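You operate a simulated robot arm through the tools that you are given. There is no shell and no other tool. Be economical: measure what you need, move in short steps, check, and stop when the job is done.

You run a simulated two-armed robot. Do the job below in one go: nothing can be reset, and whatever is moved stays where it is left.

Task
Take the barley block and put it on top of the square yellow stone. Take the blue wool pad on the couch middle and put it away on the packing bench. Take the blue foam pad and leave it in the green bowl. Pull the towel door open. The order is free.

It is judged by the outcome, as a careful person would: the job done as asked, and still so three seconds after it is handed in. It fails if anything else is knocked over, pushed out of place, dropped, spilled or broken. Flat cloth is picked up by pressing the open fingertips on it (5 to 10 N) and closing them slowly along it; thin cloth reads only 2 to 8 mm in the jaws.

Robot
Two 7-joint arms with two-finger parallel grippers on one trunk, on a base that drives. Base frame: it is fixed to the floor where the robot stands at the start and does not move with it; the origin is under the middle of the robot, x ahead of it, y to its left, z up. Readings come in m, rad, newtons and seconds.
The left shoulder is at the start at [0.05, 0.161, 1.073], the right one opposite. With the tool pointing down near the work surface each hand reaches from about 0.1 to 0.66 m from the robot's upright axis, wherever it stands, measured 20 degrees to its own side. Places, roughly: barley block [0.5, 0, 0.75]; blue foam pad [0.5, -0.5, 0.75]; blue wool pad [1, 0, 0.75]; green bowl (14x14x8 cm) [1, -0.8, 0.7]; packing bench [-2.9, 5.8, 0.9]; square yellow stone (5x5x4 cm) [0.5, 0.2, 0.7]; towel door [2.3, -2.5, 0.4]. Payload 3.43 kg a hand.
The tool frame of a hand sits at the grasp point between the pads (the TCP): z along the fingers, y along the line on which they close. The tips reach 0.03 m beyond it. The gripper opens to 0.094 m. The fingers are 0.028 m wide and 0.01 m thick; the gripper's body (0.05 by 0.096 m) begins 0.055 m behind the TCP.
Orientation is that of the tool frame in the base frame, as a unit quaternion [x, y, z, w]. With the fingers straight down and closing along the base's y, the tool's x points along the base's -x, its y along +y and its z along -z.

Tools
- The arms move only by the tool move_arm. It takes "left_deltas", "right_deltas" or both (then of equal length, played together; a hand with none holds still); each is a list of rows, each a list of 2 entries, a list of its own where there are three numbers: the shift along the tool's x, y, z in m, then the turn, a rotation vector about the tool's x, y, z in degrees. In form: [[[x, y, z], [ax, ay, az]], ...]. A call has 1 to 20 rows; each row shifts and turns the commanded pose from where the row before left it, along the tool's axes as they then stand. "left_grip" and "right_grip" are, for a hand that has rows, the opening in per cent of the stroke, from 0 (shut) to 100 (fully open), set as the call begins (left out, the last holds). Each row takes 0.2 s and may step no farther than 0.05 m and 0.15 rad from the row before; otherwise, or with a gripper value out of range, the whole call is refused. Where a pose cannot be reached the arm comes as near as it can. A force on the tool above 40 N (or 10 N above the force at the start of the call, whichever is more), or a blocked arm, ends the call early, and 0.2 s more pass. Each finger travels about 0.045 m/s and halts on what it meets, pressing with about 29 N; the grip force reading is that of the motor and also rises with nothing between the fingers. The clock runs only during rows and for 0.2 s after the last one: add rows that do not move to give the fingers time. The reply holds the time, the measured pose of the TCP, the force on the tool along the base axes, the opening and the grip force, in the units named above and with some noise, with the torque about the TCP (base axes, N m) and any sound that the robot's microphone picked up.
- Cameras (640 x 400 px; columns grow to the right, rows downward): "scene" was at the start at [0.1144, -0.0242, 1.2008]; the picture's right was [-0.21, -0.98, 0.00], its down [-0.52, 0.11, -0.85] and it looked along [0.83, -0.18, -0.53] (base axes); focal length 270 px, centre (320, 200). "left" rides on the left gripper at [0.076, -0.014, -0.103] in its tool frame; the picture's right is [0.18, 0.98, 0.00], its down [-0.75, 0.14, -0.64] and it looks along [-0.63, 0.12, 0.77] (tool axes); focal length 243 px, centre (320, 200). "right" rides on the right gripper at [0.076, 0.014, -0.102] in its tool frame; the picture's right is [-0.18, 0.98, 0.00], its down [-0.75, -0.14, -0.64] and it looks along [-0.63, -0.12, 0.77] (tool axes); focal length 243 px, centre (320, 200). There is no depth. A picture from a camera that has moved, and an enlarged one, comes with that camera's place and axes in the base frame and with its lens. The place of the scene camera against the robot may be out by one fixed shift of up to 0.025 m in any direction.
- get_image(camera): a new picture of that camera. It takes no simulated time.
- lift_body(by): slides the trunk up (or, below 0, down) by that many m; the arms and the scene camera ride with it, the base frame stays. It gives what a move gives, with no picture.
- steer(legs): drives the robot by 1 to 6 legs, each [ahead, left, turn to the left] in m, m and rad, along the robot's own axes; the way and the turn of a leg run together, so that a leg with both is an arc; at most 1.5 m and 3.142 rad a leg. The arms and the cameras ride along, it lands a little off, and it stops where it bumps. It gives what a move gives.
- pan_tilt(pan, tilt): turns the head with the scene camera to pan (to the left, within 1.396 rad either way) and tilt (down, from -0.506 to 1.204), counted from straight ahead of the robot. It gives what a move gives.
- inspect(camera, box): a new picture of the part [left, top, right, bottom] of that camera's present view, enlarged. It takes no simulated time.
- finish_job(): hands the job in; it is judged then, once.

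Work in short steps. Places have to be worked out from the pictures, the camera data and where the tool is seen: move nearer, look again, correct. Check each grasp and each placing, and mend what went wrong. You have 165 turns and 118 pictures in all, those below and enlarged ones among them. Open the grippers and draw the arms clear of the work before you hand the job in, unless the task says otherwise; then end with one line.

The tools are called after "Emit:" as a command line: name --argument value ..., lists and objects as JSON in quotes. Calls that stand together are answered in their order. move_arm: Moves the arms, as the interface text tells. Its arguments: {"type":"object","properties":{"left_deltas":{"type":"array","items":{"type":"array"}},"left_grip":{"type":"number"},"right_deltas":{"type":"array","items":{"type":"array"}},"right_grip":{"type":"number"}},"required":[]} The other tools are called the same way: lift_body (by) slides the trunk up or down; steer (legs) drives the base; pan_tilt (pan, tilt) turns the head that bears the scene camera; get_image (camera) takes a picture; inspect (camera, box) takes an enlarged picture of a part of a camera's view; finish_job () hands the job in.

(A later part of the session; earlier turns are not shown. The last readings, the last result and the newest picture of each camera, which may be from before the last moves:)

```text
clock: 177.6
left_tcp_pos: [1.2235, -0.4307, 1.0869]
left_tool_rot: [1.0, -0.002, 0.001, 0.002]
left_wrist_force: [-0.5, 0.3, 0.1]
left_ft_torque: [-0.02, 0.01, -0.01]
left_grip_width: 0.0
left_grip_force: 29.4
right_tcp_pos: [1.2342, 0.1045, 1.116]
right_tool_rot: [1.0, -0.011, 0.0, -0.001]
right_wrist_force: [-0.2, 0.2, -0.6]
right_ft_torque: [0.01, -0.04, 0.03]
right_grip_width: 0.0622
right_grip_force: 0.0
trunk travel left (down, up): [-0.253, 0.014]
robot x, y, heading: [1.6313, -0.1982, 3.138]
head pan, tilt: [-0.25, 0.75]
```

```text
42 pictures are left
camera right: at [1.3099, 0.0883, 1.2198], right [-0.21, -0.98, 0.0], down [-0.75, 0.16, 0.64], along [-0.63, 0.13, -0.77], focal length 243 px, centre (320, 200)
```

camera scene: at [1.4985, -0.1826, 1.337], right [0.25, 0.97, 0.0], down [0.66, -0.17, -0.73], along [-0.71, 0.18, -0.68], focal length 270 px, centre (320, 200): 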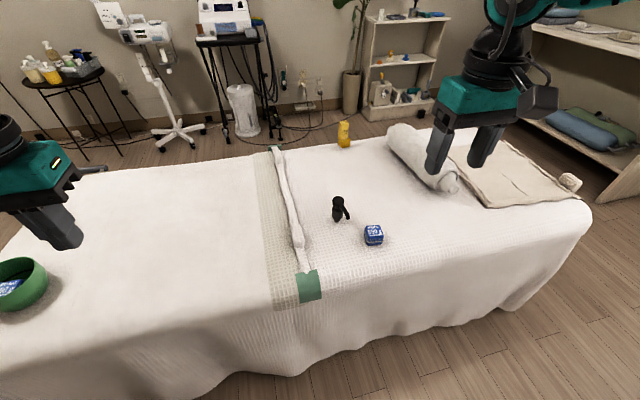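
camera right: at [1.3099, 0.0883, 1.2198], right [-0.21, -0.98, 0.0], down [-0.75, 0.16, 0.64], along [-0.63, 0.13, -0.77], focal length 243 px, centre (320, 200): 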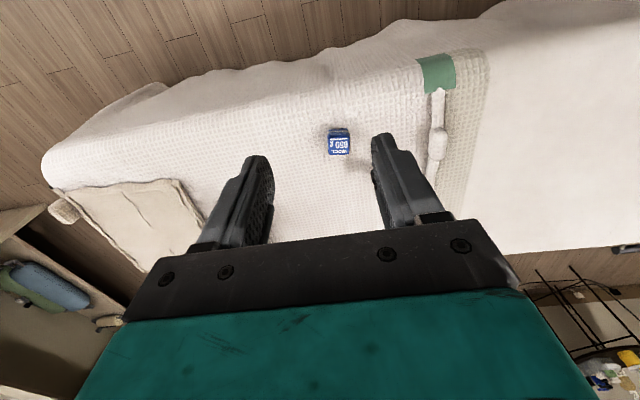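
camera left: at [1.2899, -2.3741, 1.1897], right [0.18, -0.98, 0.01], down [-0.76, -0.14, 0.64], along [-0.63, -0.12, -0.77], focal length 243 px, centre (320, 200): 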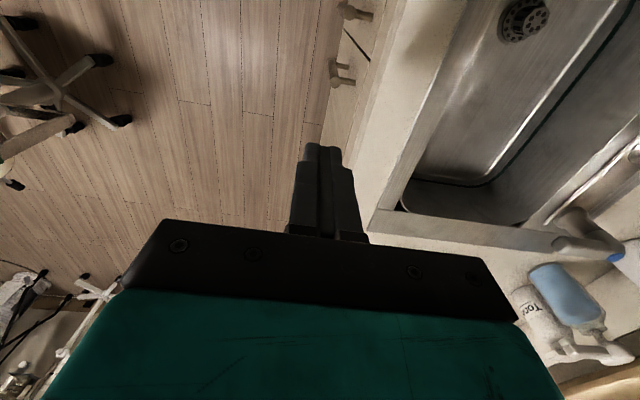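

The wool pad is a small block near (1.057, 0.098), with the black tool beside it. I'll move 0.1 m closer, lower the trunk and look from above.

Emit:
steer --legs '[[0.1, 0, 0]]'

Emit:
lift_body --by -0.19

Emit:
move_arm --right_deltas '[[[-0.025, 0, 0.0], [0, 0, 0]], [[-0.025, 0, 0.025], [0, 0, 0]], [[0, 0, 0.03], [0, 0, 0]], [[0, 0, 0], [0, 0, 0]]]' --right_grip 100

Emit:
get_image --camera "right"

```text
clock: 178.7
left_tcp_pos: [1.1235, -0.4318, 1.0858]
left_tool_rot: [1.0, -0.001, 0.002, 0.002]
left_wrist_force: [-0.1, -0.9, 0.3]
left_ft_torque: [0.01, -0.01, 0.0]
left_grip_width: 0.0
left_grip_force: 29.5
right_tcp_pos: [1.1345, 0.1046, 1.1156]
right_tool_rot: [1.0, -0.012, 0.001, 0.0]
right_wrist_force: [0.1, 0.2, 0.0]
right_ft_torque: [-0.04, 0.0, 0.02]
right_grip_width: 0.0621
right_grip_force: 0.1
trunk travel left (down, up): [-0.253, 0.014]
robot x, y, heading: [1.5323, -0.2, 3.137]
head pan, tilt: [-0.25, 0.75]
```

```text
clock: 180.8
left_tcp_pos: [1.1246, -0.431, 0.8976]
left_tool_rot: [1.0, -0.002, 0.001, 0.003]
left_wrist_force: [-0.6, -1.4, 0.2]
left_ft_torque: [0.04, 0.0, 0.0]
left_grip_width: 0.0003
left_grip_force: 29.2
right_tcp_pos: [1.1362, 0.1064, 0.9263]
right_tool_rot: [1.0, -0.012, -0.001, 0.0]
right_wrist_force: [-1.1, 0.0, -0.4]
right_ft_torque: [0.03, -0.02, -0.01]
right_grip_width: 0.062
right_grip_force: 0.0
trunk travel left (down, up): [-0.063, 0.204]
robot x, y, heading: [1.5367, -0.1975, 3.138]
head pan, tilt: [-0.25, 0.75]
```

```text
clock: 181.8
left_tcp_pos: [1.1248, -0.4311, 0.8977]
left_tool_rot: [1.0, -0.002, 0.0, 0.002]
left_wrist_force: [0.4, 0.2, 1.0]
left_ft_torque: [0.04, -0.01, 0.0]
left_grip_width: 0.0
left_grip_force: 28.9
right_tcp_pos: [1.0861, 0.1075, 0.8713]
right_tool_rot: [1.0, -0.012, -0.001, 0.0]
right_wrist_force: [-0.4, -0.5, 0.8]
right_ft_torque: [0.01, 0.05, 0.01]
right_grip_width: 0.094
right_grip_force: 0.0
trunk travel left (down, up): [-0.063, 0.204]
robot x, y, heading: [1.5282, -0.2037, 3.135]
head pan, tilt: [-0.25, 0.75]
```

```text
41 pictures are left
camera right: at [1.1617, 0.0904, 0.9747], right [-0.21, -0.98, 0.0], down [-0.75, 0.16, 0.64], along [-0.63, 0.13, -0.77], focal length 243 px, centre (320, 200)
```

right: 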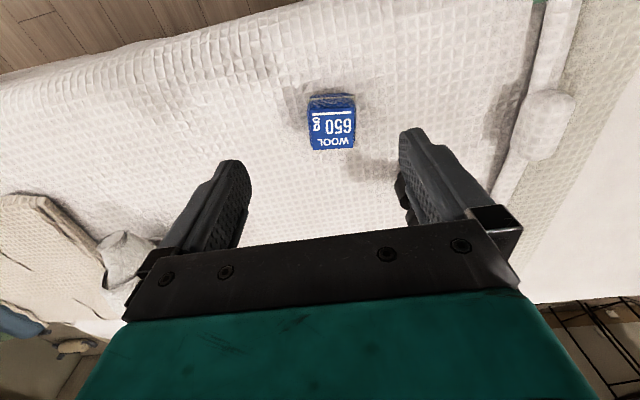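

Emit:
inspect --camera "right" --box '[250, 60, 450, 185]'

Emit:
inspect --camera "scene" --box '[300, 120, 460, 270]'

```text
3.20 times, centred on (350, 122) of right
camera zoom: at [1.1617, 0.0904, 0.9747], right [-0.21, -0.98, 0.0], down [-0.75, 0.16, 0.64], along [-0.63, 0.13, -0.77], focal length 776 px, centre (224, 448)
```

zoom: 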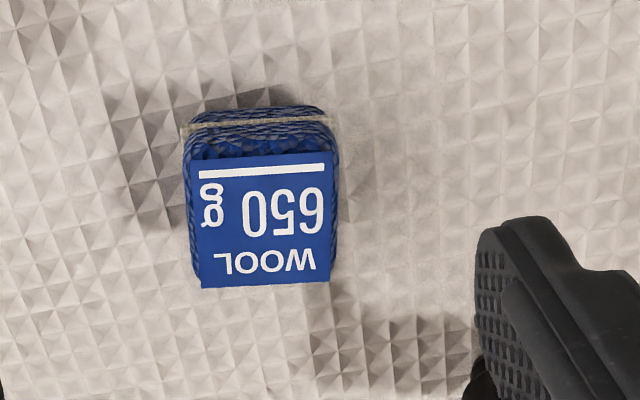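

```text
2.67 times, centred on (380, 195) of scene
camera zoom: at [1.3995, -0.1821, 1.147], right [0.25, 0.97, 0.0], down [0.66, -0.17, -0.73], along [-0.71, 0.18, -0.68], focal length 720 px, centre (160, 213)
```

zoom: 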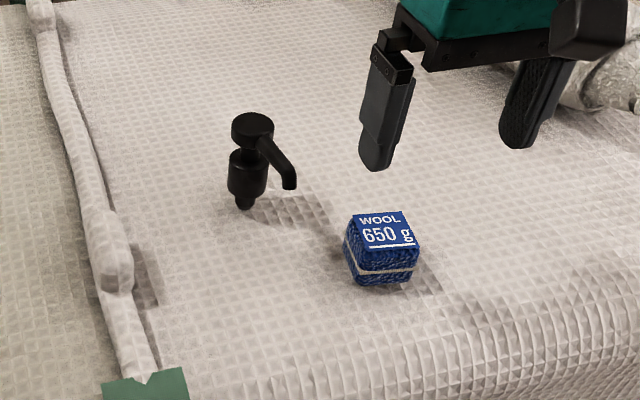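

The wool block is centred at (1.06, 0.099), turned about 8°, and the pump bottle is well clear. I'll descend and grasp it.

Emit:
move_arm --right_deltas '[[[-0.026, 0.009, 0.02], [0, 0, 0]], [[0, 0, 0.035], [0, 0, 8]], [[0, 0, 0.04], [0, 0, 0]], [[0, 0, 0.033], [0, 0, 0]], [[0, 0, 0], [0, 0, 0]]]'

Emit:
get_image --camera "right"

```text
clock: 183.0
left_tcp_pos: [1.1236, -0.4316, 0.8982]
left_tool_rot: [1.0, -0.002, 0.001, 0.003]
left_wrist_force: [-0.3, 0.5, -1.0]
left_ft_torque: [0.01, 0.0, -0.01]
left_grip_width: 0.0
left_grip_force: 29.2
right_tcp_pos: [1.0599, 0.0971, 0.7425]
right_tool_rot: [0.997, -0.082, -0.002, 0.0]
right_wrist_force: [0.6, 0.6, 0.4]
right_ft_torque: [0.05, 0.03, 0.0]
right_grip_width: 0.0938
right_grip_force: 0.1
trunk travel left (down, up): [-0.063, 0.204]
robot x, y, heading: [1.534, -0.2008, 3.137]
head pan, tilt: [-0.25, 0.75]
```

```text
38 pictures are left
camera right: at [1.1317, 0.0706, 0.8463], right [-0.34, -0.94, 0.0], down [-0.72, 0.26, 0.64], along [-0.6, 0.22, -0.77], focal length 243 px, centre (320, 200)
```

right: 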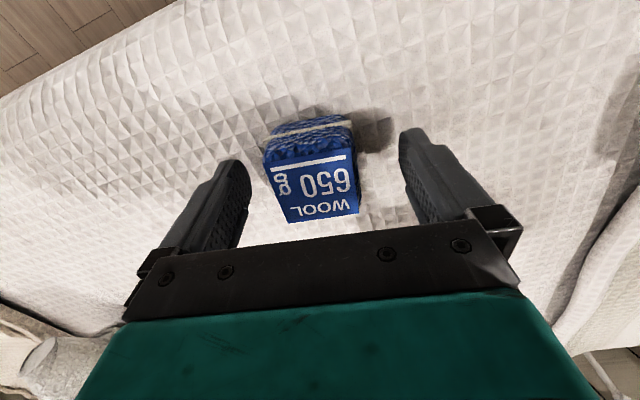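

Well aligned; a 4 mm shift, then close.

Emit:
move_arm --right_deltas '[[[0, -0.004, 0], [0, 0, 0]], [[0, 0, 0], [0, 0, 0]]]'

Emit:
move_arm --right_deltas '[[[0, 0, 0], [0, 0, 0]], [[0, 0, 0], [0, 0, 0]], [[0, 0, 0], [0, 0, 0]], [[0, 0, 0], [0, 0, 0]], [[0, 0, 0], [0, 0, 0]], [[0, 0, 0], [0, 0, 0]], [[0, 0, 0], [0, 0, 0]]]' --right_grip 20

Emit:
move_arm --right_deltas '[[[0, 0, -0.03], [0, 0, 0]], [[0, 0, -0.04], [0, 0, 0]], [[0, 0, -0.04], [0, 0, 0]], [[0.03, 0, -0.03], [0, 0, 0]], [[0.03, 0, -0.03], [0, 0, 0]], [[0, 0, 0], [0, 0, 0]]]'

Emit:
get_image --camera "right"

```text
clock: 183.6
left_tcp_pos: [1.1256, -0.4314, 0.8979]
left_tool_rot: [1.0, -0.002, 0.002, 0.002]
left_wrist_force: [-0.4, 0.4, 0.7]
left_ft_torque: [0.0, 0.0, -0.02]
left_grip_width: 0.0
left_grip_force: 28.8
right_tcp_pos: [1.0607, 0.1031, 0.7432]
right_tool_rot: [0.997, -0.082, 0.0, 0.0]
right_wrist_force: [-0.5, -0.5, -0.3]
right_ft_torque: [-0.02, 0.0, 0.0]
right_grip_width: 0.0938
right_grip_force: 0.0
trunk travel left (down, up): [-0.063, 0.204]
robot x, y, heading: [1.5352, -0.2002, 3.138]
head pan, tilt: [-0.25, 0.75]
```

```text
clock: 185.2
left_tcp_pos: [1.1246, -0.4299, 0.8977]
left_tool_rot: [1.0, -0.002, 0.001, 0.002]
left_wrist_force: [-0.1, 0.5, -0.1]
left_ft_torque: [0.02, 0.01, -0.01]
left_grip_width: 0.0001
left_grip_force: 28.5
right_tcp_pos: [1.0587, 0.1018, 0.7433]
right_tool_rot: [0.997, -0.082, -0.003, 0.0]
right_wrist_force: [0.1, 2.7, 14.5]
right_ft_torque: [0.02, -0.08, 0.0]
right_grip_width: 0.0481
right_grip_force: 28.8
trunk travel left (down, up): [-0.063, 0.204]
robot x, y, heading: [1.5327, -0.1966, 3.14]
head pan, tilt: [-0.25, 0.75]
```

```text
clock: 186.6
left_tcp_pos: [1.1235, -0.4311, 0.8971]
left_tool_rot: [1.0, -0.001, 0.0, 0.002]
left_wrist_force: [0.3, -0.7, -0.8]
left_ft_torque: [0.01, -0.01, 0.01]
left_grip_width: 0.0002
left_grip_force: 29.3
right_tcp_pos: [1.1208, 0.0928, 0.914]
right_tool_rot: [0.997, -0.081, -0.001, -0.001]
right_wrist_force: [0.0, 0.1, 0.2]
right_ft_torque: [-0.03, 0.01, 0.0]
right_grip_width: 0.0475
right_grip_force: 29.3
trunk travel left (down, up): [-0.063, 0.204]
robot x, y, heading: [1.5371, -0.1965, 3.14]
head pan, tilt: [-0.25, 0.75]
```

```text
37 pictures are left
camera right: at [1.1925, 0.0659, 1.0178], right [-0.34, -0.94, 0.0], down [-0.72, 0.26, 0.64], along [-0.6, 0.22, -0.77], focal length 243 px, centre (320, 200)
```

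right: 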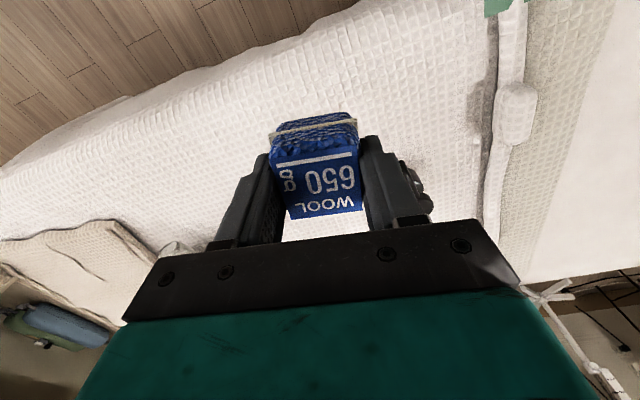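

Wool is held. I'll raise the trunk, strafe clear of the couch and turn to face the doorway.

Emit:
lift_body --by 0.13

Emit:
steer --legs '[[-0.2, 0, 0], [0, -1.4, 0], [0, 0, -1.57]]'

Emit:
pan_tilt --pan 0.0 --tilt 0.4

Emit:
get_image --camera "scene"

```text
clock: 188.2
left_tcp_pos: [1.1241, -0.4309, 1.027]
left_tool_rot: [1.0, -0.002, 0.001, 0.002]
left_wrist_force: [-0.6, 0.7, 0.0]
left_ft_torque: [0.0, 0.02, -0.03]
left_grip_width: 0.0
left_grip_force: 29.2
right_tcp_pos: [1.1202, 0.0925, 1.0439]
right_tool_rot: [0.997, -0.082, -0.001, -0.001]
right_wrist_force: [0.3, -0.2, -0.8]
right_ft_torque: [0.0, 0.0, -0.03]
right_grip_width: 0.0473
right_grip_force: 28.7
trunk travel left (down, up): [-0.193, 0.074]
robot x, y, heading: [1.5371, -0.1954, 3.137]
head pan, tilt: [-0.25, 0.75]
```

```text
clock: 200.2
left_tcp_pos: [1.5073, 1.6168, 1.0275]
left_tool_rot: [-0.697, 0.717, 0.001, -0.002]
left_wrist_force: [0.9, -0.2, 0.7]
left_ft_torque: [0.0, -0.01, 0.0]
left_grip_width: 0.0
left_grip_force: 29.1
right_tcp_pos: [2.0309, 1.6088, 1.0445]
right_tool_rot: [-0.637, 0.771, 0.0, 0.001]
right_wrist_force: [-0.4, 0.7, -0.2]
right_ft_torque: [0.01, -0.03, 0.0]
right_grip_width: 0.0473
right_grip_force: 28.5
trunk travel left (down, up): [-0.193, 0.074]
robot x, y, heading: [1.7346, 1.2003, 1.546]
head pan, tilt: [-0.25, 0.75]
```

```text
clock: 201.1
left_tcp_pos: [1.5074, 1.617, 1.0269]
left_tool_rot: [-0.697, 0.717, 0.001, -0.002]
left_wrist_force: [0.2, 0.4, -1.0]
left_ft_torque: [-0.02, 0.01, -0.02]
left_grip_width: 0.0
left_grip_force: 29.0
right_tcp_pos: [2.0302, 1.6081, 1.044]
right_tool_rot: [-0.637, 0.771, 0.001, 0.0]
right_wrist_force: [0.1, 0.2, -0.4]
right_ft_torque: [-0.01, -0.02, 0.0]
right_grip_width: 0.0471
right_grip_force: 28.6
trunk travel left (down, up): [-0.193, 0.074]
robot x, y, heading: [1.7292, 1.2027, 1.545]
head pan, tilt: [0.0, 0.4]
```

```text
36 pictures are left
camera scene: at [1.7215, 1.3303, 1.3081], right [1.0, -0.03, 0.0], down [-0.01, -0.39, -0.92], along [0.03, 0.92, -0.39], focal length 270 px, centre (320, 200)
```

scene: 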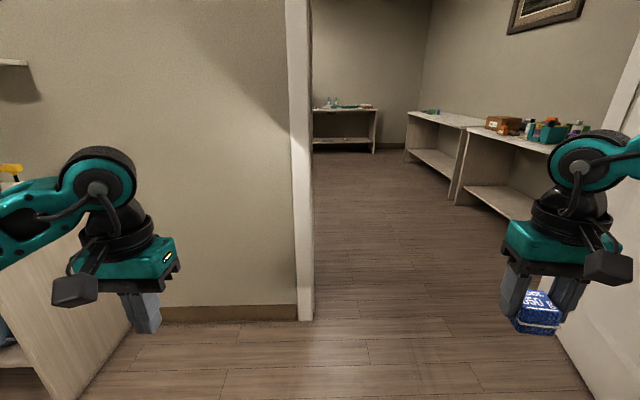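

The doorway runs from x ≈ 1.72 to about 2.8 at y ≈ 2.6. I'll go ahead, shift right to x ≈ 2.22 and drive through.

Emit:
steer --legs '[[0.3, 0, 0.02], [0, -0.49, 0], [1.0, 0, 0], [1.0, 0, 0]]'

Emit:
pan_tilt --pan 1.1 --tilt 0.35

Emit:
get_image --camera "scene"

```text
clock: 215.3
left_tcp_pos: [1.9955, 3.9464, 1.0273]
left_tool_rot: [-0.706, 0.708, 0.001, -0.003]
left_wrist_force: [-0.1, -0.1, -0.4]
left_ft_torque: [0.04, -0.01, 0.01]
left_grip_width: 0.0
left_grip_force: 29.2
right_tcp_pos: [2.518, 3.9525, 1.0437]
right_tool_rot: [-0.648, 0.762, 0.0, 0.001]
right_wrist_force: [0.6, -0.4, -0.9]
right_ft_torque: [-0.01, 0.02, 0.01]
right_grip_width: 0.047
right_grip_force: 28.9
trunk travel left (down, up): [-0.193, 0.074]
robot x, y, heading: [2.2286, 3.5368, 1.571]
head pan, tilt: [0.0, 0.4]
```

```text
clock: 216.7
left_tcp_pos: [1.9949, 3.9465, 1.0268]
left_tool_rot: [-0.705, 0.709, 0.002, -0.002]
left_wrist_force: [0.5, 1.0, 0.3]
left_ft_torque: [0.0, -0.03, -0.02]
left_grip_width: 0.0
left_grip_force: 29.2
right_tcp_pos: [2.5178, 3.9522, 1.0449]
right_tool_rot: [-0.648, 0.762, 0.0, 0.0]
right_wrist_force: [-0.3, 0.1, 0.4]
right_ft_torque: [-0.01, 0.03, 0.01]
right_grip_width: 0.047
right_grip_force: 29.1
trunk travel left (down, up): [-0.193, 0.074]
robot x, y, heading: [2.228, 3.537, 1.563]
head pan, tilt: [1.1, 0.351]
```

```text
35 pictures are left
camera scene: at [2.1325, 3.6156, 1.3127], right [0.46, 0.89, 0.0], down [0.31, -0.16, -0.94], along [-0.84, 0.43, -0.34], focal length 270 px, centre (320, 200)
```

scene: 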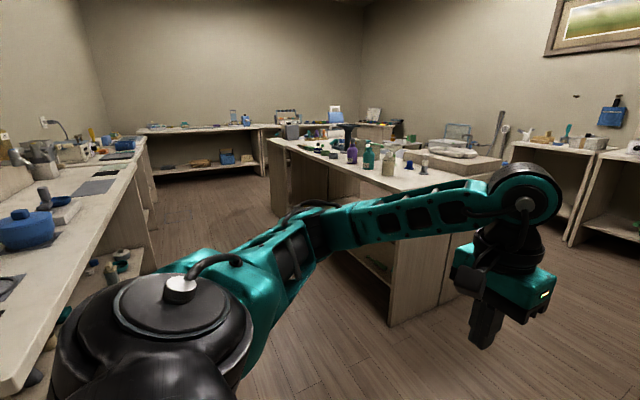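

The bench's place projects at about (301, 123), by the far wall beyond the island. I'll zoom there.

Emit:
inspect --camera "scene" --box '[120, 80, 420, 210]'

```text
2.13 times, centred on (270, 145) of scene
camera zoom: at [2.1325, 3.6156, 1.3127], right [0.46, 0.89, 0.0], down [0.31, -0.16, -0.94], along [-0.84, 0.43, -0.34], focal length 576 px, centre (427, 317)
```

zoom: 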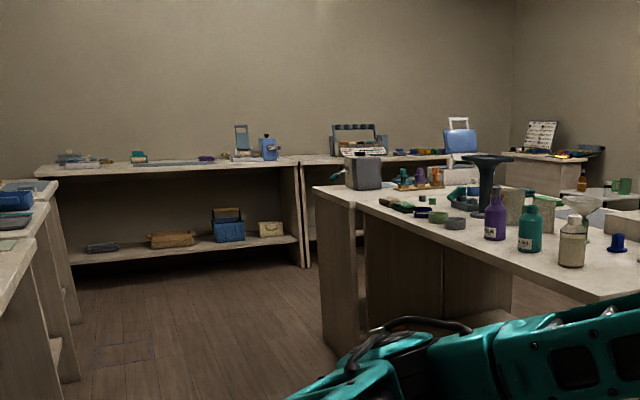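

The packing bench is the second one on the far wall (about y 5–6.3). The corridor at y ≈ 3.96 between the side benches and the island is 1.27 m wide, so I'll drive along it facing −x.

Emit:
steer --legs '[[0.42, 0, 0], [0, 0, 1.575], [1.4, 0, 0]]'

Emit:
pan_tilt --pan -0.2 --tilt 0.35

Emit:
get_image --camera "scene"

```text
clock: 229.6
left_tcp_pos: [0.4511, 3.6792, 1.0271]
left_tool_rot: [1.0, 0.008, 0.001, 0.002]
left_wrist_force: [0.7, 0.7, 0.6]
left_ft_torque: [-0.02, 0.0, 0.0]
left_grip_width: 0.0001
left_grip_force: 29.0
right_tcp_pos: [0.4352, 4.2015, 1.0433]
right_tool_rot: [0.997, -0.071, -0.001, 0.0]
right_wrist_force: [0.2, -0.1, -0.1]
right_ft_torque: [0.01, -0.01, 0.0]
right_grip_width: 0.0469
right_grip_force: 29.3
trunk travel left (down, up): [-0.193, 0.074]
robot x, y, heading: [0.8561, 3.9218, -3.125]
head pan, tilt: [1.1, 0.351]
```

```text
clock: 231.1
left_tcp_pos: [0.4517, 3.6792, 1.0272]
left_tool_rot: [1.0, 0.007, 0.001, 0.003]
left_wrist_force: [0.0, -0.1, -0.3]
left_ft_torque: [-0.01, 0.0, 0.04]
left_grip_width: 0.0003
left_grip_force: 28.9
right_tcp_pos: [0.4363, 4.2016, 1.0449]
right_tool_rot: [0.997, -0.071, 0.0, 0.0]
right_wrist_force: [-0.5, -0.4, 0.2]
right_ft_torque: [0.01, 0.0, -0.05]
right_grip_width: 0.0471
right_grip_force: 29.1
trunk travel left (down, up): [-0.193, 0.074]
robot x, y, heading: [0.8549, 3.9195, -3.128]
head pan, tilt: [-0.201, 0.351]
```

```text
33 pictures are left
camera scene: at [0.7103, 3.9306, 1.3127], right [0.18, 0.98, 0.0], down [0.34, -0.06, -0.94], along [-0.92, 0.17, -0.34], focal length 270 px, centre (320, 200)
```

scene: 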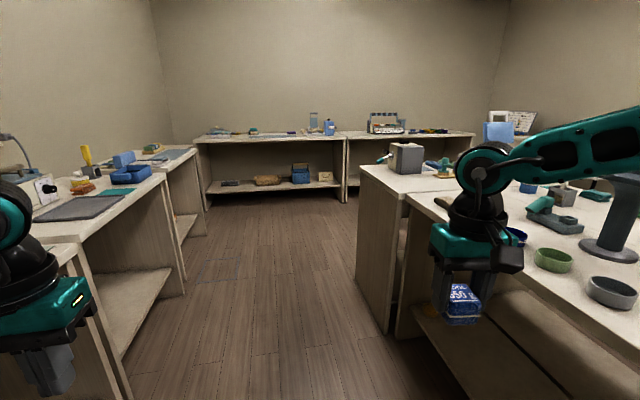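

Bench 2 (right of the far wall pair) is the one. I'll continue ahead to x ≈ −1.5, past the island's end at −1.05.

Emit:
steer --legs '[[1.2, 0, -0.016], [1.2, 0, 0]]'

Emit:
pan_tilt --pan -0.9 --tilt 0.4

Emit:
get_image --camera "scene"

```text
clock: 242.7
left_tcp_pos: [-1.9319, 3.6831, 1.0273]
left_tool_rot: [1.0, 0.001, 0.0, 0.003]
left_wrist_force: [-1.0, 0.6, 1.0]
left_ft_torque: [0.02, -0.01, 0.0]
left_grip_width: 0.0
left_grip_force: 29.3
right_tcp_pos: [-1.9405, 4.2063, 1.044]
right_tool_rot: [0.997, -0.076, -0.001, 0.0]
right_wrist_force: [-0.9, -0.4, -1.0]
right_ft_torque: [-0.02, -0.01, 0.01]
right_grip_width: 0.0471
right_grip_force: 28.8
trunk travel left (down, up): [-0.193, 0.074]
robot x, y, heading: [-1.5266, 3.9199, -3.137]
head pan, tilt: [-0.201, 0.351]
```

```text
clock: 243.8
left_tcp_pos: [-1.9323, 3.6835, 1.0274]
left_tool_rot: [1.0, 0.002, 0.001, 0.003]
left_wrist_force: [0.3, -0.4, 0.6]
left_ft_torque: [-0.02, -0.01, -0.01]
left_grip_width: 0.0
left_grip_force: 28.9
right_tcp_pos: [-1.9407, 4.2074, 1.044]
right_tool_rot: [0.997, -0.078, 0.0, 0.0]
right_wrist_force: [0.0, -0.2, -0.7]
right_ft_torque: [-0.01, 0.02, -0.02]
right_grip_width: 0.047
right_grip_force: 28.9
trunk travel left (down, up): [-0.193, 0.074]
robot x, y, heading: [-1.526, 3.9219, -3.133]
head pan, tilt: [-0.901, 0.4]
```

```text
32 pictures are left
camera scene: at [-1.6362, 3.987, 1.3081], right [0.78, 0.63, 0.0], down [0.24, -0.3, -0.92], along [-0.58, 0.72, -0.39], focal length 270 px, centre (320, 200)
```

scene: 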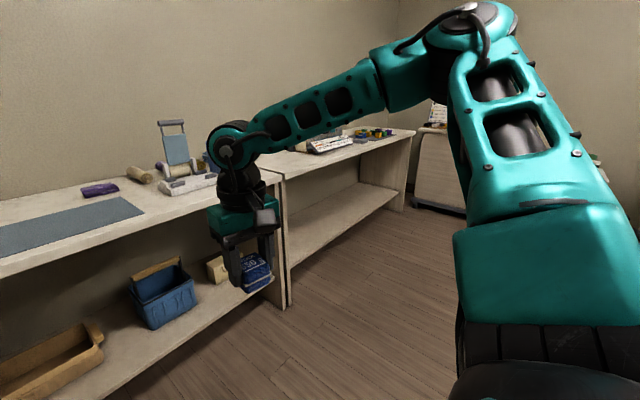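

Bench 2 front is at x ≈ −2.65, y 4.88–6.7. I'll go ahead 0.2 m and strafe right to y ≈ 5.4, then look.

Emit:
steer --legs '[[0.2, 0, 0], [0, -1.45, 0]]'

Emit:
pan_tilt --pan -0.3 --tilt 0.5

Emit:
get_image --camera "scene"

```text
clock: 252.2
left_tcp_pos: [-2.1322, 5.1226, 1.0268]
left_tool_rot: [1.0, 0.002, 0.0, 0.003]
left_wrist_force: [-0.4, -1.0, 0.0]
left_ft_torque: [0.01, -0.01, 0.01]
left_grip_width: 0.0002
left_grip_force: 28.7
right_tcp_pos: [-2.1435, 5.6444, 1.0444]
right_tool_rot: [0.997, -0.077, -0.001, 0.0]
right_wrist_force: [0.2, 0.4, 0.0]
right_ft_torque: [-0.02, -0.03, -0.02]
right_grip_width: 0.0469
right_grip_force: 28.5
trunk travel left (down, up): [-0.193, 0.074]
robot x, y, heading: [-1.724, 5.3612, -3.132]
head pan, tilt: [-0.901, 0.4]
```

```text
clock: 253.2
left_tcp_pos: [-2.1327, 5.1216, 1.0267]
left_tool_rot: [1.0, 0.002, 0.001, 0.002]
left_wrist_force: [0.4, -0.2, 0.5]
left_ft_torque: [0.0, 0.02, -0.01]
left_grip_width: 0.0002
left_grip_force: 29.3
right_tcp_pos: [-2.1431, 5.6442, 1.0443]
right_tool_rot: [0.997, -0.077, 0.0, 0.001]
right_wrist_force: [1.1, -0.2, -0.4]
right_ft_torque: [0.0, -0.01, 0.0]
right_grip_width: 0.047
right_grip_force: 29.1
trunk travel left (down, up): [-0.193, 0.074]
robot x, y, heading: [-1.7281, 5.3604, -3.138]
head pan, tilt: [-0.3, 0.499]
```

```text
31 pictures are left
camera scene: at [-1.8669, 5.3797, 1.299], right [0.29, 0.96, 0.0], down [0.46, -0.14, -0.88], along [-0.84, 0.25, -0.48], focal length 270 px, centre (320, 200)
```

scene: 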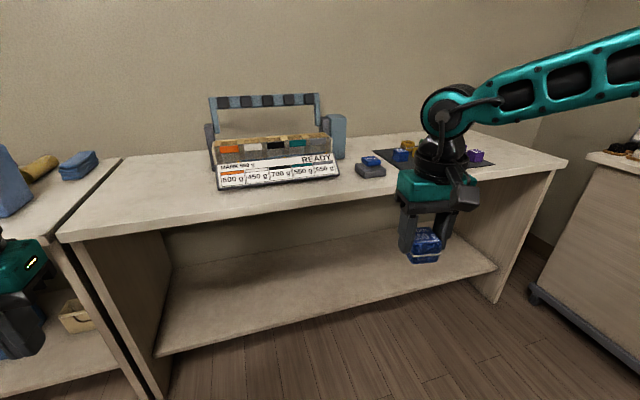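

Emit:
inspect --camera "scene" --box '[180, 80, 560, 270]'

Emit:
inspect --camera "scene" --box '[190, 85, 360, 200]'

```text
1.68 times, centred on (370, 175) of scene
camera zoom: at [-1.8669, 5.3797, 1.299], right [0.29, 0.96, 0.0], down [0.46, -0.14, -0.88], along [-0.84, 0.25, -0.48], focal length 455 px, centre (236, 242)
```

zoom: 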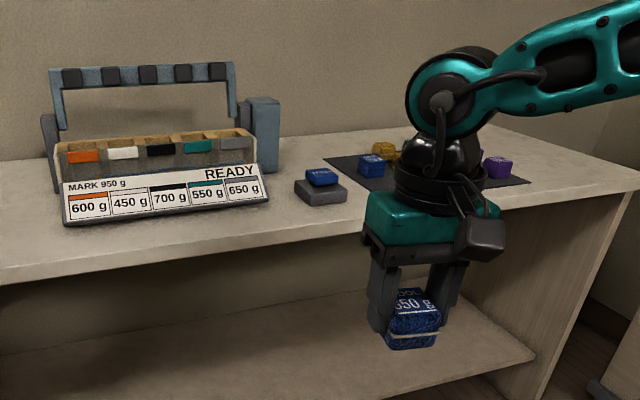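

```text
3.48 times, centred on (275, 142) of scene
camera zoom: at [-1.8669, 5.3797, 1.299], right [0.29, 0.96, 0.0], down [0.46, -0.14, -0.88], along [-0.84, 0.25, -0.48], focal length 939 px, centre (476, 400)
```

zoom: 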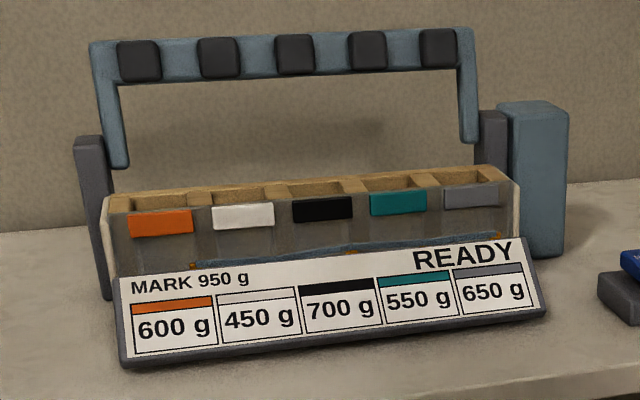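

The bench holds a weight-sorted bin unit ("READY", 600/450/700/550/650 g), a small grey stand, and a dark mat with other pads. I'll move right for a better look before deciding where the 650 g pad belongs.

Emit:
steer --legs '[[0, -0.35, 0]]'

Emit:
pan_tilt --pan 0.1 --tilt 0.5

Emit:
get_image --camera "scene"

Emit:
inspect --camera "scene" --box '[220, 120, 440, 250]'

```text
clock: 255.4
left_tcp_pos: [-2.1356, 5.4725, 1.0267]
left_tool_rot: [1.0, 0.002, 0.001, 0.002]
left_wrist_force: [0.0, 0.3, 0.3]
left_ft_torque: [-0.04, 0.0, 0.01]
left_grip_width: 0.0
left_grip_force: 28.6
right_tcp_pos: [-2.1449, 5.9967, 1.0451]
right_tool_rot: [0.997, -0.078, -0.001, -0.001]
right_wrist_force: [0.0, 0.5, 0.1]
right_ft_torque: [0.01, 0.02, 0.03]
right_grip_width: 0.047
right_grip_force: 29.4
trunk travel left (down, up): [-0.193, 0.074]
robot x, y, heading: [-1.7284, 5.7088, -3.137]
head pan, tilt: [-0.3, 0.499]
```

```text
clock: 256.3
left_tcp_pos: [-2.1341, 5.4719, 1.0272]
left_tool_rot: [1.0, 0.003, 0.0, 0.004]
left_wrist_force: [0.0, 0.4, 1.0]
left_ft_torque: [0.01, -0.03, -0.01]
left_grip_width: 0.0
left_grip_force: 28.9
right_tcp_pos: [-2.1446, 5.9956, 1.0452]
right_tool_rot: [0.997, -0.078, -0.001, 0.0]
right_wrist_force: [-0.3, -0.6, -0.8]
right_ft_torque: [0.03, -0.02, -0.02]
right_grip_width: 0.0471
right_grip_force: 29.0
trunk travel left (down, up): [-0.193, 0.074]
robot x, y, heading: [-1.7296, 5.7121, -3.138]
head pan, tilt: [0.099, 0.499]
```

```text
28 pictures are left
camera scene: at [-1.8725, 5.6939, 1.299], right [-0.1, 0.99, 0.0], down [0.48, 0.05, -0.88], along [-0.87, -0.09, -0.48], focal length 270 px, centre (320, 200)
```

scene: 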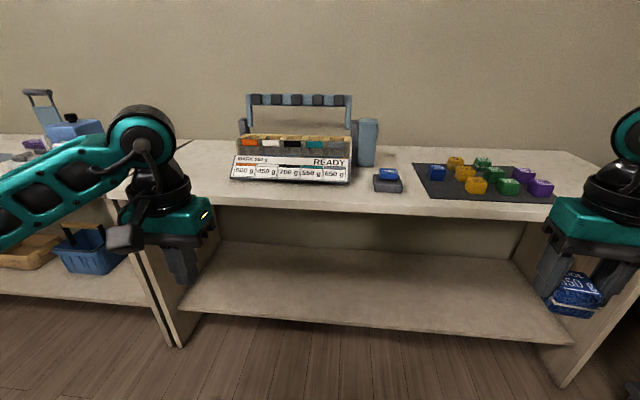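

```text
2.91 times, centred on (330, 185) of scene
camera zoom: at [-1.8725, 5.6939, 1.299], right [-0.1, 0.99, 0.0], down [0.48, 0.05, -0.88], along [-0.87, -0.09, -0.48], focal length 785 px, centre (291, 244)
```

zoom: 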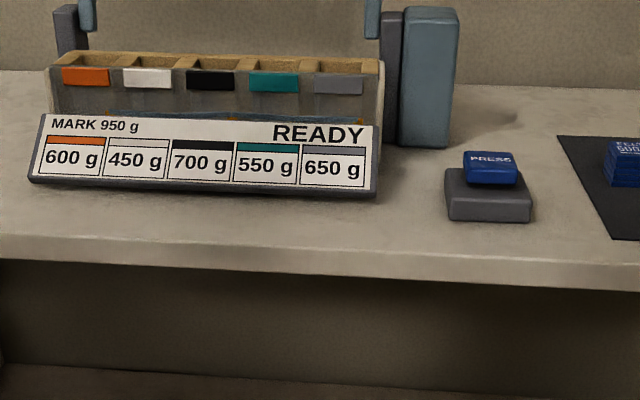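

The grey stand is a PRESS button; the mat carries pads ordered by colour. I'll inspect the mat.

Emit:
inspect --camera "scene" --box '[400, 135, 570, 215]'

```text
3.76 times, centred on (485, 175) of scene
camera zoom: at [-1.8725, 5.6939, 1.299], right [-0.1, 0.99, 0.0], down [0.48, 0.05, -0.88], along [-0.87, -0.09, -0.48], focal length 1016 px, centre (-301, 294)
```

zoom: 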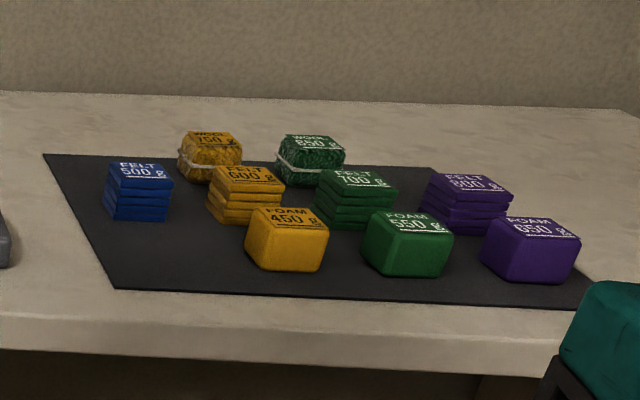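

The mat is a grid: columns blue/yellow/green/purple, rows wool (back), felt, foam (front). The blue wool cell (650 g, back-left) is empty, at about (−2.91, 6.01), so the pad belongs there; the press button stays untouched. First I'll pull the left hand back and up, clear of the bin unit, and square the right hand.

Emit:
move_arm --left_deltas '[[[0.03, 0.01, -0.025], [0, 0, 0]], [[0.03, 0.01, -0.025], [0, 0, 0]], [[0.03, 0.01, -0.025], [0, 0, 0]], [[0.03, 0, -0.025], [0, 0, 0]], [[0.03, 0, -0.02], [0, 0, 0]], [[0, 0, 0], [0, 0, 0]]]' --right_deltas '[[[0, 0, -0.01], [0, 0, -4.5]], [[0, 0, -0.01], [0, 0, -4.5]], [[0, 0, -0.01], [0, 0, 0]], [[0, 0, -0.01], [0, 0, 0]], [[0, 0, 0], [0, 0, 0]], [[0, 0, 0], [0, 0, 0]]]'

Emit:
steer --legs '[[0.45, 0, 0]]'

Emit:
pan_tilt --pan -0.4 --tilt 0.6

Emit:
get_image --camera "scene"

Emit:
get_image --camera "right"

```text
clock: 257.7
left_tcp_pos: [-1.9846, 5.445, 1.1473]
left_tool_rot: [1.0, 0.002, 0.002, 0.002]
left_wrist_force: [0.1, -0.1, -0.1]
left_ft_torque: [0.02, 0.01, -0.02]
left_grip_width: 0.0
left_grip_force: 28.9
right_tcp_pos: [-2.1447, 5.9953, 1.0846]
right_tool_rot: [1.0, 0.0, -0.001, 0.0]
right_wrist_force: [-0.5, 0.1, -0.5]
right_ft_torque: [0.03, -0.01, -0.01]
right_grip_width: 0.047
right_grip_force: 28.8
trunk travel left (down, up): [-0.193, 0.074]
robot x, y, heading: [-1.7286, 5.7063, -3.138]
head pan, tilt: [0.099, 0.499]
```

```text
clock: 260.4
left_tcp_pos: [-2.4316, 5.442, 1.1462]
left_tool_rot: [1.0, 0.002, 0.001, 0.003]
left_wrist_force: [-0.2, 0.2, -0.4]
left_ft_torque: [-0.03, -0.05, 0.0]
left_grip_width: 0.0002
left_grip_force: 29.1
right_tcp_pos: [-2.5919, 5.9922, 1.0845]
right_tool_rot: [1.0, 0.002, -0.001, 0.001]
right_wrist_force: [0.7, 0.1, 0.8]
right_ft_torque: [-0.02, -0.01, -0.03]
right_grip_width: 0.047
right_grip_force: 29.7
trunk travel left (down, up): [-0.193, 0.074]
robot x, y, heading: [-2.1749, 5.7086, -3.133]
head pan, tilt: [0.099, 0.499]
```

```text
clock: 261.3
left_tcp_pos: [-2.431, 5.441, 1.1466]
left_tool_rot: [1.0, 0.002, 0.001, 0.001]
left_wrist_force: [0.0, 1.0, 0.1]
left_ft_torque: [0.0, 0.01, 0.03]
left_grip_width: 0.0
left_grip_force: 28.2
right_tcp_pos: [-2.591, 5.9928, 1.0854]
right_tool_rot: [1.0, 0.002, -0.001, 0.0]
right_wrist_force: [0.2, 0.9, -0.9]
right_ft_torque: [0.01, -0.03, 0.03]
right_grip_width: 0.047
right_grip_force: 29.2
trunk travel left (down, up): [-0.193, 0.074]
robot x, y, heading: [-2.177, 5.7066, -3.133]
head pan, tilt: [-0.4, 0.6]
```

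```text
25 pictures are left
camera scene: at [-2.3107, 5.7345, 1.2899], right [0.38, 0.92, 0.0], down [0.52, -0.22, -0.83], along [-0.76, 0.32, -0.56], focal length 270 px, centre (320, 200)
```

scene: 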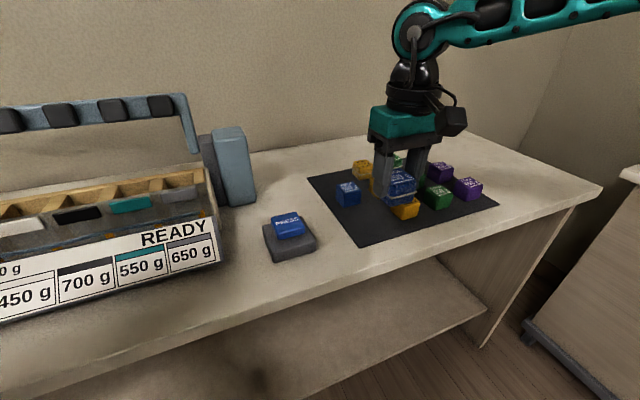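

```text
24 pictures are left
camera right: at [-2.5156, 5.9779, 1.1875], right [-0.18, -0.98, 0.0], down [-0.75, 0.14, 0.64], along [-0.63, 0.12, -0.77], focal length 243 px, centre (320, 200)
```

right: 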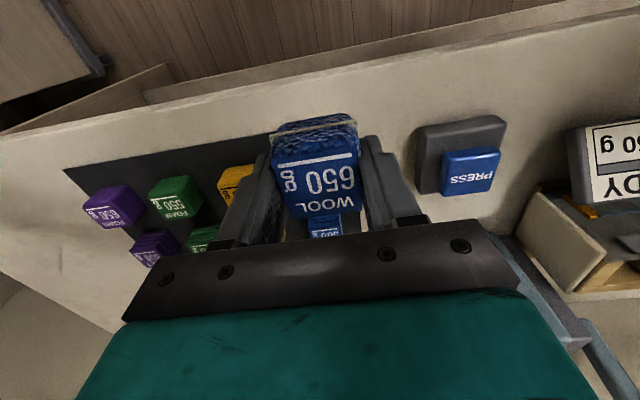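

From the hand camera the blue felt is near (−2.77, 6.018). I'll move 0.1 m closer and extend the arm at this safe height, then re-measure.

Emit:
steer --legs '[[0.1, 0, 0]]'

Emit:
move_arm --right_deltas '[[[-0.04, 0, 0], [0, 0, 0]], [[-0.04, 0, 0], [0, 0, 0]], [[-0.04, -0.005, 0], [0, 0, 0]], [[-0.04, -0.005, 0], [0, 0, 0]], [[0, 0, 0], [0, 0, 0]]]'

Emit:
get_image --camera "right"

Emit:
get_image --camera "scene"

```text
clock: 262.5
left_tcp_pos: [-2.5301, 5.4401, 1.1471]
left_tool_rot: [1.0, 0.003, 0.002, 0.002]
left_wrist_force: [-0.4, 0.5, -1.0]
left_ft_torque: [0.0, -0.01, 0.02]
left_grip_width: 0.0001
left_grip_force: 29.0
right_tcp_pos: [-2.6922, 5.9905, 1.0839]
right_tool_rot: [1.0, 0.002, 0.0, 0.0]
right_wrist_force: [-0.3, 0.7, -0.3]
right_ft_torque: [0.03, -0.05, 0.01]
right_grip_width: 0.0472
right_grip_force: 29.2
trunk travel left (down, up): [-0.193, 0.074]
robot x, y, heading: [-2.276, 5.7044, -3.138]
head pan, tilt: [-0.4, 0.6]
```

```text
clock: 263.7
left_tcp_pos: [-2.5301, 5.4409, 1.1474]
left_tool_rot: [1.0, 0.004, 0.001, 0.003]
left_wrist_force: [-0.6, -0.8, 0.2]
left_ft_torque: [0.01, 0.03, -0.01]
left_grip_width: 0.0
left_grip_force: 29.1
right_tcp_pos: [-2.8507, 5.9991, 1.0838]
right_tool_rot: [1.0, 0.002, 0.0, -0.001]
right_wrist_force: [0.3, -0.3, 0.0]
right_ft_torque: [0.03, 0.03, -0.01]
right_grip_width: 0.0466
right_grip_force: 29.0
trunk travel left (down, up): [-0.193, 0.074]
robot x, y, heading: [-2.2733, 5.7056, -3.136]
head pan, tilt: [-0.4, 0.6]
```

```text
23 pictures are left
camera right: at [-2.7742, 5.9849, 1.187], right [-0.18, -0.98, 0.0], down [-0.75, 0.14, 0.64], along [-0.63, 0.12, -0.77], focal length 243 px, centre (320, 200)
```

right: 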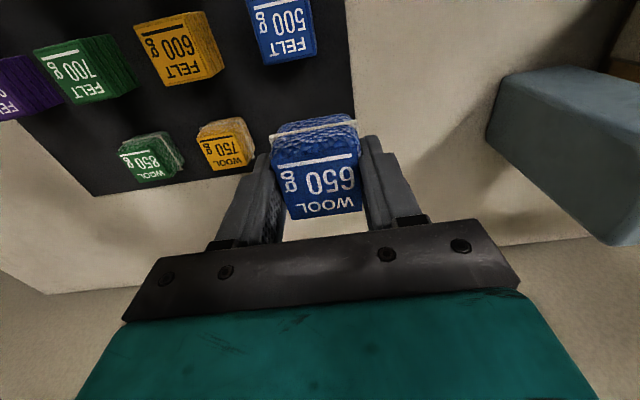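

```text
22 pictures are left
camera scene: at [-2.4097, 5.7336, 1.29], right [0.38, 0.92, 0.0], down [0.52, -0.22, -0.83], along [-0.76, 0.32, -0.56], focal length 270 px, centre (320, 200)
```

scene: 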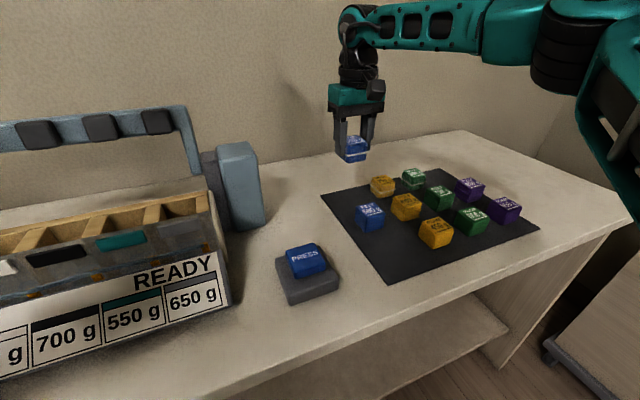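

The target cell centre comes out at (−2.881, 6.019). I'll move over it, descend to 0.965 and check.

Emit:
move_arm --right_deltas '[[[-0.015, -0.01, 0], [0, 0, 0]], [[-0.015, -0.01, 0], [0, 0, 0]], [[0, 0, 0.04], [0, 0, 0]], [[0, 0, 0.04], [0, 0, 0]], [[0, 0, 0.03], [0, 0, 0]], [[0, 0, 0], [0, 0, 0]]]'

Emit:
get_image --camera "right"

Emit:
inspect --camera "scene" --box '[300, 100, 540, 280]'

```text
clock: 265.1
left_tcp_pos: [-2.5294, 5.4396, 1.1474]
left_tool_rot: [1.0, 0.003, 0.0, 0.002]
left_wrist_force: [-0.4, 0.1, 0.0]
left_ft_torque: [0.0, 0.0, -0.01]
left_grip_width: 0.0
left_grip_force: 29.4
right_tcp_pos: [-2.8502, 6.0263, 0.979]
right_tool_rot: [1.0, 0.001, -0.001, 0.0]
right_wrist_force: [-0.4, 0.9, -0.4]
right_ft_torque: [-0.01, 0.02, 0.0]
right_grip_width: 0.0471
right_grip_force: 29.1
right hand out of reach, approached as far as the arm can: row 1, 2, 4, 5
trunk travel left (down, up): [-0.193, 0.074]
robot x, y, heading: [-2.275, 5.7068, -3.137]
head pan, tilt: [-0.4, 0.6]
```

```text
21 pictures are left
camera right: at [-2.7731, 6.0119, 1.0815], right [-0.18, -0.98, 0.0], down [-0.75, 0.14, 0.64], along [-0.63, 0.12, -0.76], focal length 243 px, centre (320, 200)
```

right: 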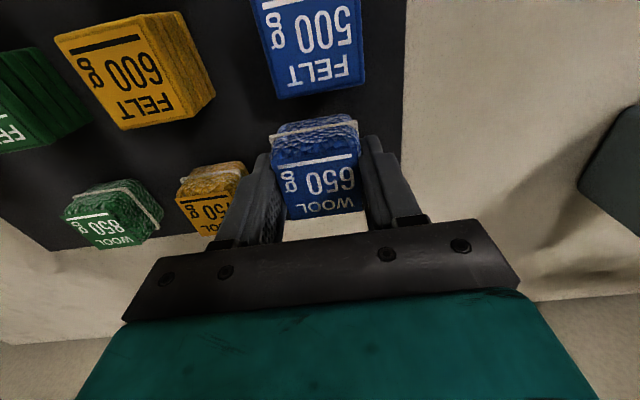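

```text
2.22 times, centred on (420, 190) of scene
camera zoom: at [-2.4101, 5.7337, 1.2899], right [0.38, 0.92, 0.0], down [0.52, -0.22, -0.83], along [-0.76, 0.32, -0.56], focal length 600 px, centre (98, 222)
```

zoom: 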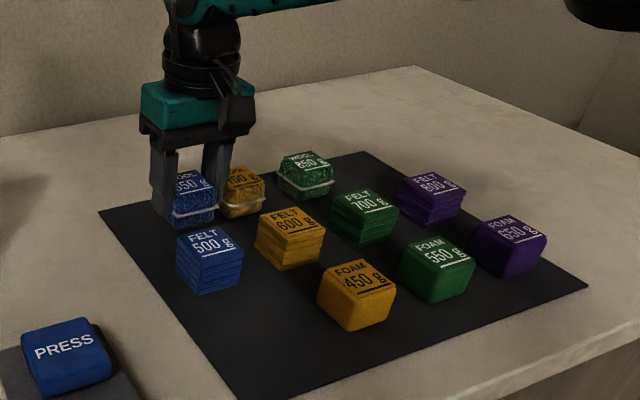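

The cell checks at (−2.88, 6.017) but reach falls 3 cm short. I'll lift by trunk, shift the base 8 cm right and 2 cm ahead, and re-aim.

Emit:
lift_body --by 0.07

Emit:
steer --legs '[[0.025, -0.09, 0]]'

Emit:
move_arm --right_deltas '[[[0, 0.045, 0], [0, 0, 0]], [[0, 0.045, 0], [0, 0, 0]], [[0, 0, 0], [0, 0, 0]]]'

```text
clock: 266.2
left_tcp_pos: [-2.5315, 5.4412, 1.2171]
left_tool_rot: [1.0, 0.003, 0.001, 0.002]
left_wrist_force: [0.2, 0.4, 0.0]
left_ft_torque: [0.0, -0.01, 0.02]
left_grip_width: 0.0
left_grip_force: 29.3
right_tcp_pos: [-2.85, 6.0263, 1.0484]
right_tool_rot: [1.0, 0.002, -0.001, 0.0]
right_wrist_force: [-0.3, 1.2, -0.8]
right_ft_torque: [0.0, 0.03, -0.01]
right_grip_width: 0.0467
right_grip_force: 29.3
trunk travel left (down, up): [-0.263, 0.004]
robot x, y, heading: [-2.275, 5.7047, -3.141]
head pan, tilt: [-0.4, 0.6]
```

```text
clock: 267.3
left_tcp_pos: [-2.5554, 5.5316, 1.2175]
left_tool_rot: [1.0, 0.005, 0.001, 0.002]
left_wrist_force: [-0.1, -0.2, -1.0]
left_ft_torque: [-0.03, 0.0, -0.02]
left_grip_width: 0.0004
left_grip_force: 29.2
right_tcp_pos: [-2.875, 6.1153, 1.0486]
right_tool_rot: [1.0, 0.003, 0.0, 0.0]
right_wrist_force: [0.2, 0.0, -1.6]
right_ft_torque: [-0.02, 0.0, 0.05]
right_grip_width: 0.0469
right_grip_force: 29.4
trunk travel left (down, up): [-0.263, 0.004]
robot x, y, heading: [-2.3021, 5.7989, -3.131]
head pan, tilt: [-0.4, 0.6]
```

```text
clock: 268.1
left_tcp_pos: [-2.5561, 5.5305, 1.217]
left_tool_rot: [1.0, 0.005, 0.001, 0.003]
left_wrist_force: [0.2, -0.2, -0.2]
left_ft_torque: [-0.03, 0.0, 0.02]
left_grip_width: 0.0
left_grip_force: 28.8
right_tcp_pos: [-2.8499, 6.037, 1.0594]
right_tool_rot: [1.0, 0.002, -0.002, -0.001]
right_wrist_force: [-0.6, -0.5, -0.4]
right_ft_torque: [-0.03, 0.02, -0.01]
right_grip_width: 0.0473
right_grip_force: 28.8
right hand out of reach, approached as far as the arm can: row 1, 2
trunk travel left (down, up): [-0.263, 0.004]
robot x, y, heading: [-2.3033, 5.7958, -3.135]
head pan, tilt: [-0.4, 0.6]
```

Reach is better outward, not inward. I'll shift the arm out to the right and the base left instead.

Emit:
move_arm --right_deltas '[[[0, -0.04, 0], [0, 0, 0]], [[0, -0.04, 0], [0, 0, 0]], [[0, 0, 0], [0, 0, 0]]]'

Emit:
steer --legs '[[0, 0.16, 0]]'

Emit:
move_arm --right_deltas '[[[-0.01, -0.03, 0], [0, 0, 0]], [[-0.02, -0.03, 0], [0, 0, 0]], [[0, 0, 0], [0, 0, 0]]]'

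```text
clock: 268.9
left_tcp_pos: [-2.5553, 5.5308, 1.2164]
left_tool_rot: [1.0, 0.005, 0.001, 0.003]
left_wrist_force: [1.1, 0.7, -0.3]
left_ft_torque: [0.01, -0.01, 0.01]
left_grip_width: 0.0002
left_grip_force: 29.1
right_tcp_pos: [-2.8497, 6.1166, 1.0577]
right_tool_rot: [1.0, 0.003, -0.002, 0.0]
right_wrist_force: [0.0, -0.3, -1.1]
right_ft_torque: [0.0, 0.0, -0.01]
right_grip_width: 0.0469
right_grip_force: 28.9
trunk travel left (down, up): [-0.263, 0.004]
robot x, y, heading: [-2.2969, 5.7928, -3.139]
head pan, tilt: [-0.4, 0.6]
```

```text
clock: 270.3
left_tcp_pos: [-2.5539, 5.3721, 1.217]
left_tool_rot: [1.0, 0.004, 0.0, 0.002]
left_wrist_force: [0.0, -0.8, 0.4]
left_ft_torque: [0.04, 0.01, -0.01]
left_grip_width: 0.0002
left_grip_force: 29.4
right_tcp_pos: [-2.8485, 5.9594, 1.059]
right_tool_rot: [1.0, 0.002, -0.001, -0.001]
right_wrist_force: [0.0, 0.4, 0.1]
right_ft_torque: [0.02, 0.0, 0.0]
right_grip_width: 0.0467
right_grip_force: 29.2
trunk travel left (down, up): [-0.263, 0.004]
robot x, y, heading: [-2.2984, 5.6353, -3.131]
head pan, tilt: [-0.4, 0.6]
```

```text
clock: 271.1
left_tcp_pos: [-2.5543, 5.3728, 1.2176]
left_tool_rot: [1.0, 0.003, 0.001, 0.001]
left_wrist_force: [-0.2, 0.7, 0.0]
left_ft_torque: [-0.01, 0.01, -0.01]
left_grip_width: 0.0003
left_grip_force: 29.7
right_tcp_pos: [-2.8719, 6.0149, 1.0582]
right_tool_rot: [1.0, 0.002, -0.002, -0.001]
right_wrist_force: [0.5, 0.0, -0.5]
right_ft_torque: [0.03, 0.0, -0.03]
right_grip_width: 0.0469
right_grip_force: 29.1
right hand out of reach, approached as far as the arm can: row 2
trunk travel left (down, up): [-0.263, 0.004]
robot x, y, heading: [-2.2977, 5.6415, -3.138]
head pan, tilt: [-0.4, 0.6]
```

Now only 8 mm short. I'll nudge the base 1 cm ahead and lower by trunk, which keeps the arm's pose.

Emit:
steer --legs '[[0.012, 0, 0]]'

Emit:
lift_body --by -0.085

Emit:
get_image --camera "right"

Emit:
inspect --camera "scene" --box '[300, 100, 540, 280]'

```text
clock: 271.8
left_tcp_pos: [-2.5654, 5.3713, 1.2174]
left_tool_rot: [1.0, 0.004, 0.001, 0.002]
left_wrist_force: [-0.2, -0.7, 0.3]
left_ft_torque: [0.02, -0.04, -0.04]
left_grip_width: 0.0001
left_grip_force: 29.3
right_tcp_pos: [-2.8837, 6.0145, 1.0579]
right_tool_rot: [1.0, 0.001, -0.001, -0.001]
right_wrist_force: [-0.7, 0.5, 0.0]
right_ft_torque: [-0.01, 0.02, 0.01]
right_grip_width: 0.0469
right_grip_force: 29.8
trunk travel left (down, up): [-0.263, 0.004]
robot x, y, heading: [-2.3111, 5.6358, -3.136]
head pan, tilt: [-0.4, 0.6]
```

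```text
clock: 273.1
left_tcp_pos: [-2.5668, 5.3723, 1.1317]
left_tool_rot: [1.0, 0.003, 0.001, 0.002]
left_wrist_force: [0.1, 0.9, 0.2]
left_ft_torque: [0.02, -0.03, 0.01]
left_grip_width: 0.0
left_grip_force: 29.2
right_tcp_pos: [-2.8837, 6.0149, 0.9727]
right_tool_rot: [1.0, 0.001, -0.003, -0.001]
right_wrist_force: [0.0, 0.7, -0.1]
right_ft_torque: [0.0, 0.04, 0.01]
right_grip_width: 0.047
right_grip_force: 28.6
trunk travel left (down, up): [-0.178, 0.089]
robot x, y, heading: [-2.3105, 5.6363, -3.137]
head pan, tilt: [-0.4, 0.6]
```

```text
19 pictures are left
camera right: at [-2.8068, 6.0004, 1.0763], right [-0.18, -0.98, 0.0], down [-0.75, 0.14, 0.65], along [-0.63, 0.12, -0.76], focal length 243 px, centre (320, 200)
```

right: 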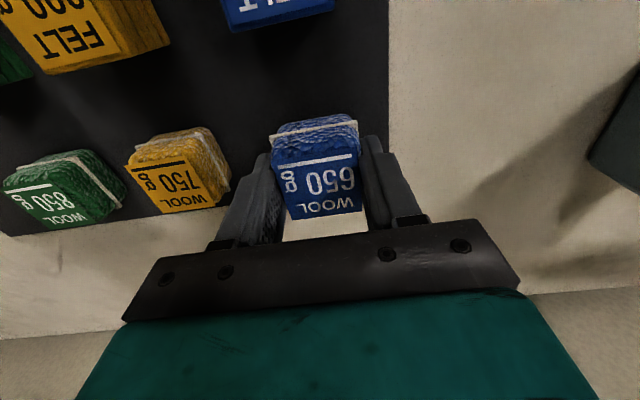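

```text
2.22 times, centred on (420, 190) of scene
camera zoom: at [-2.4456, 5.6655, 1.2749], right [0.38, 0.92, 0.0], down [0.52, -0.22, -0.83], along [-0.76, 0.32, -0.56], focal length 600 px, centre (98, 222)
```

zoom: 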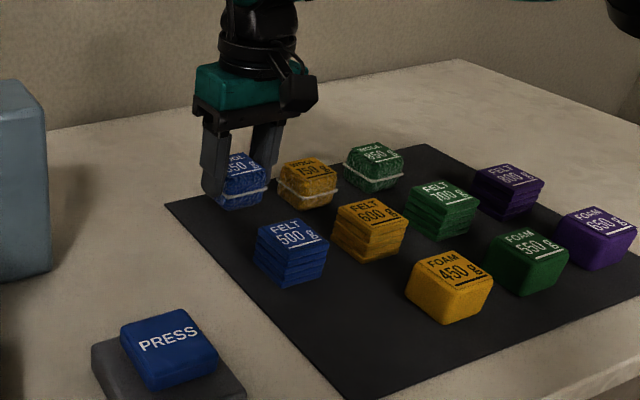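

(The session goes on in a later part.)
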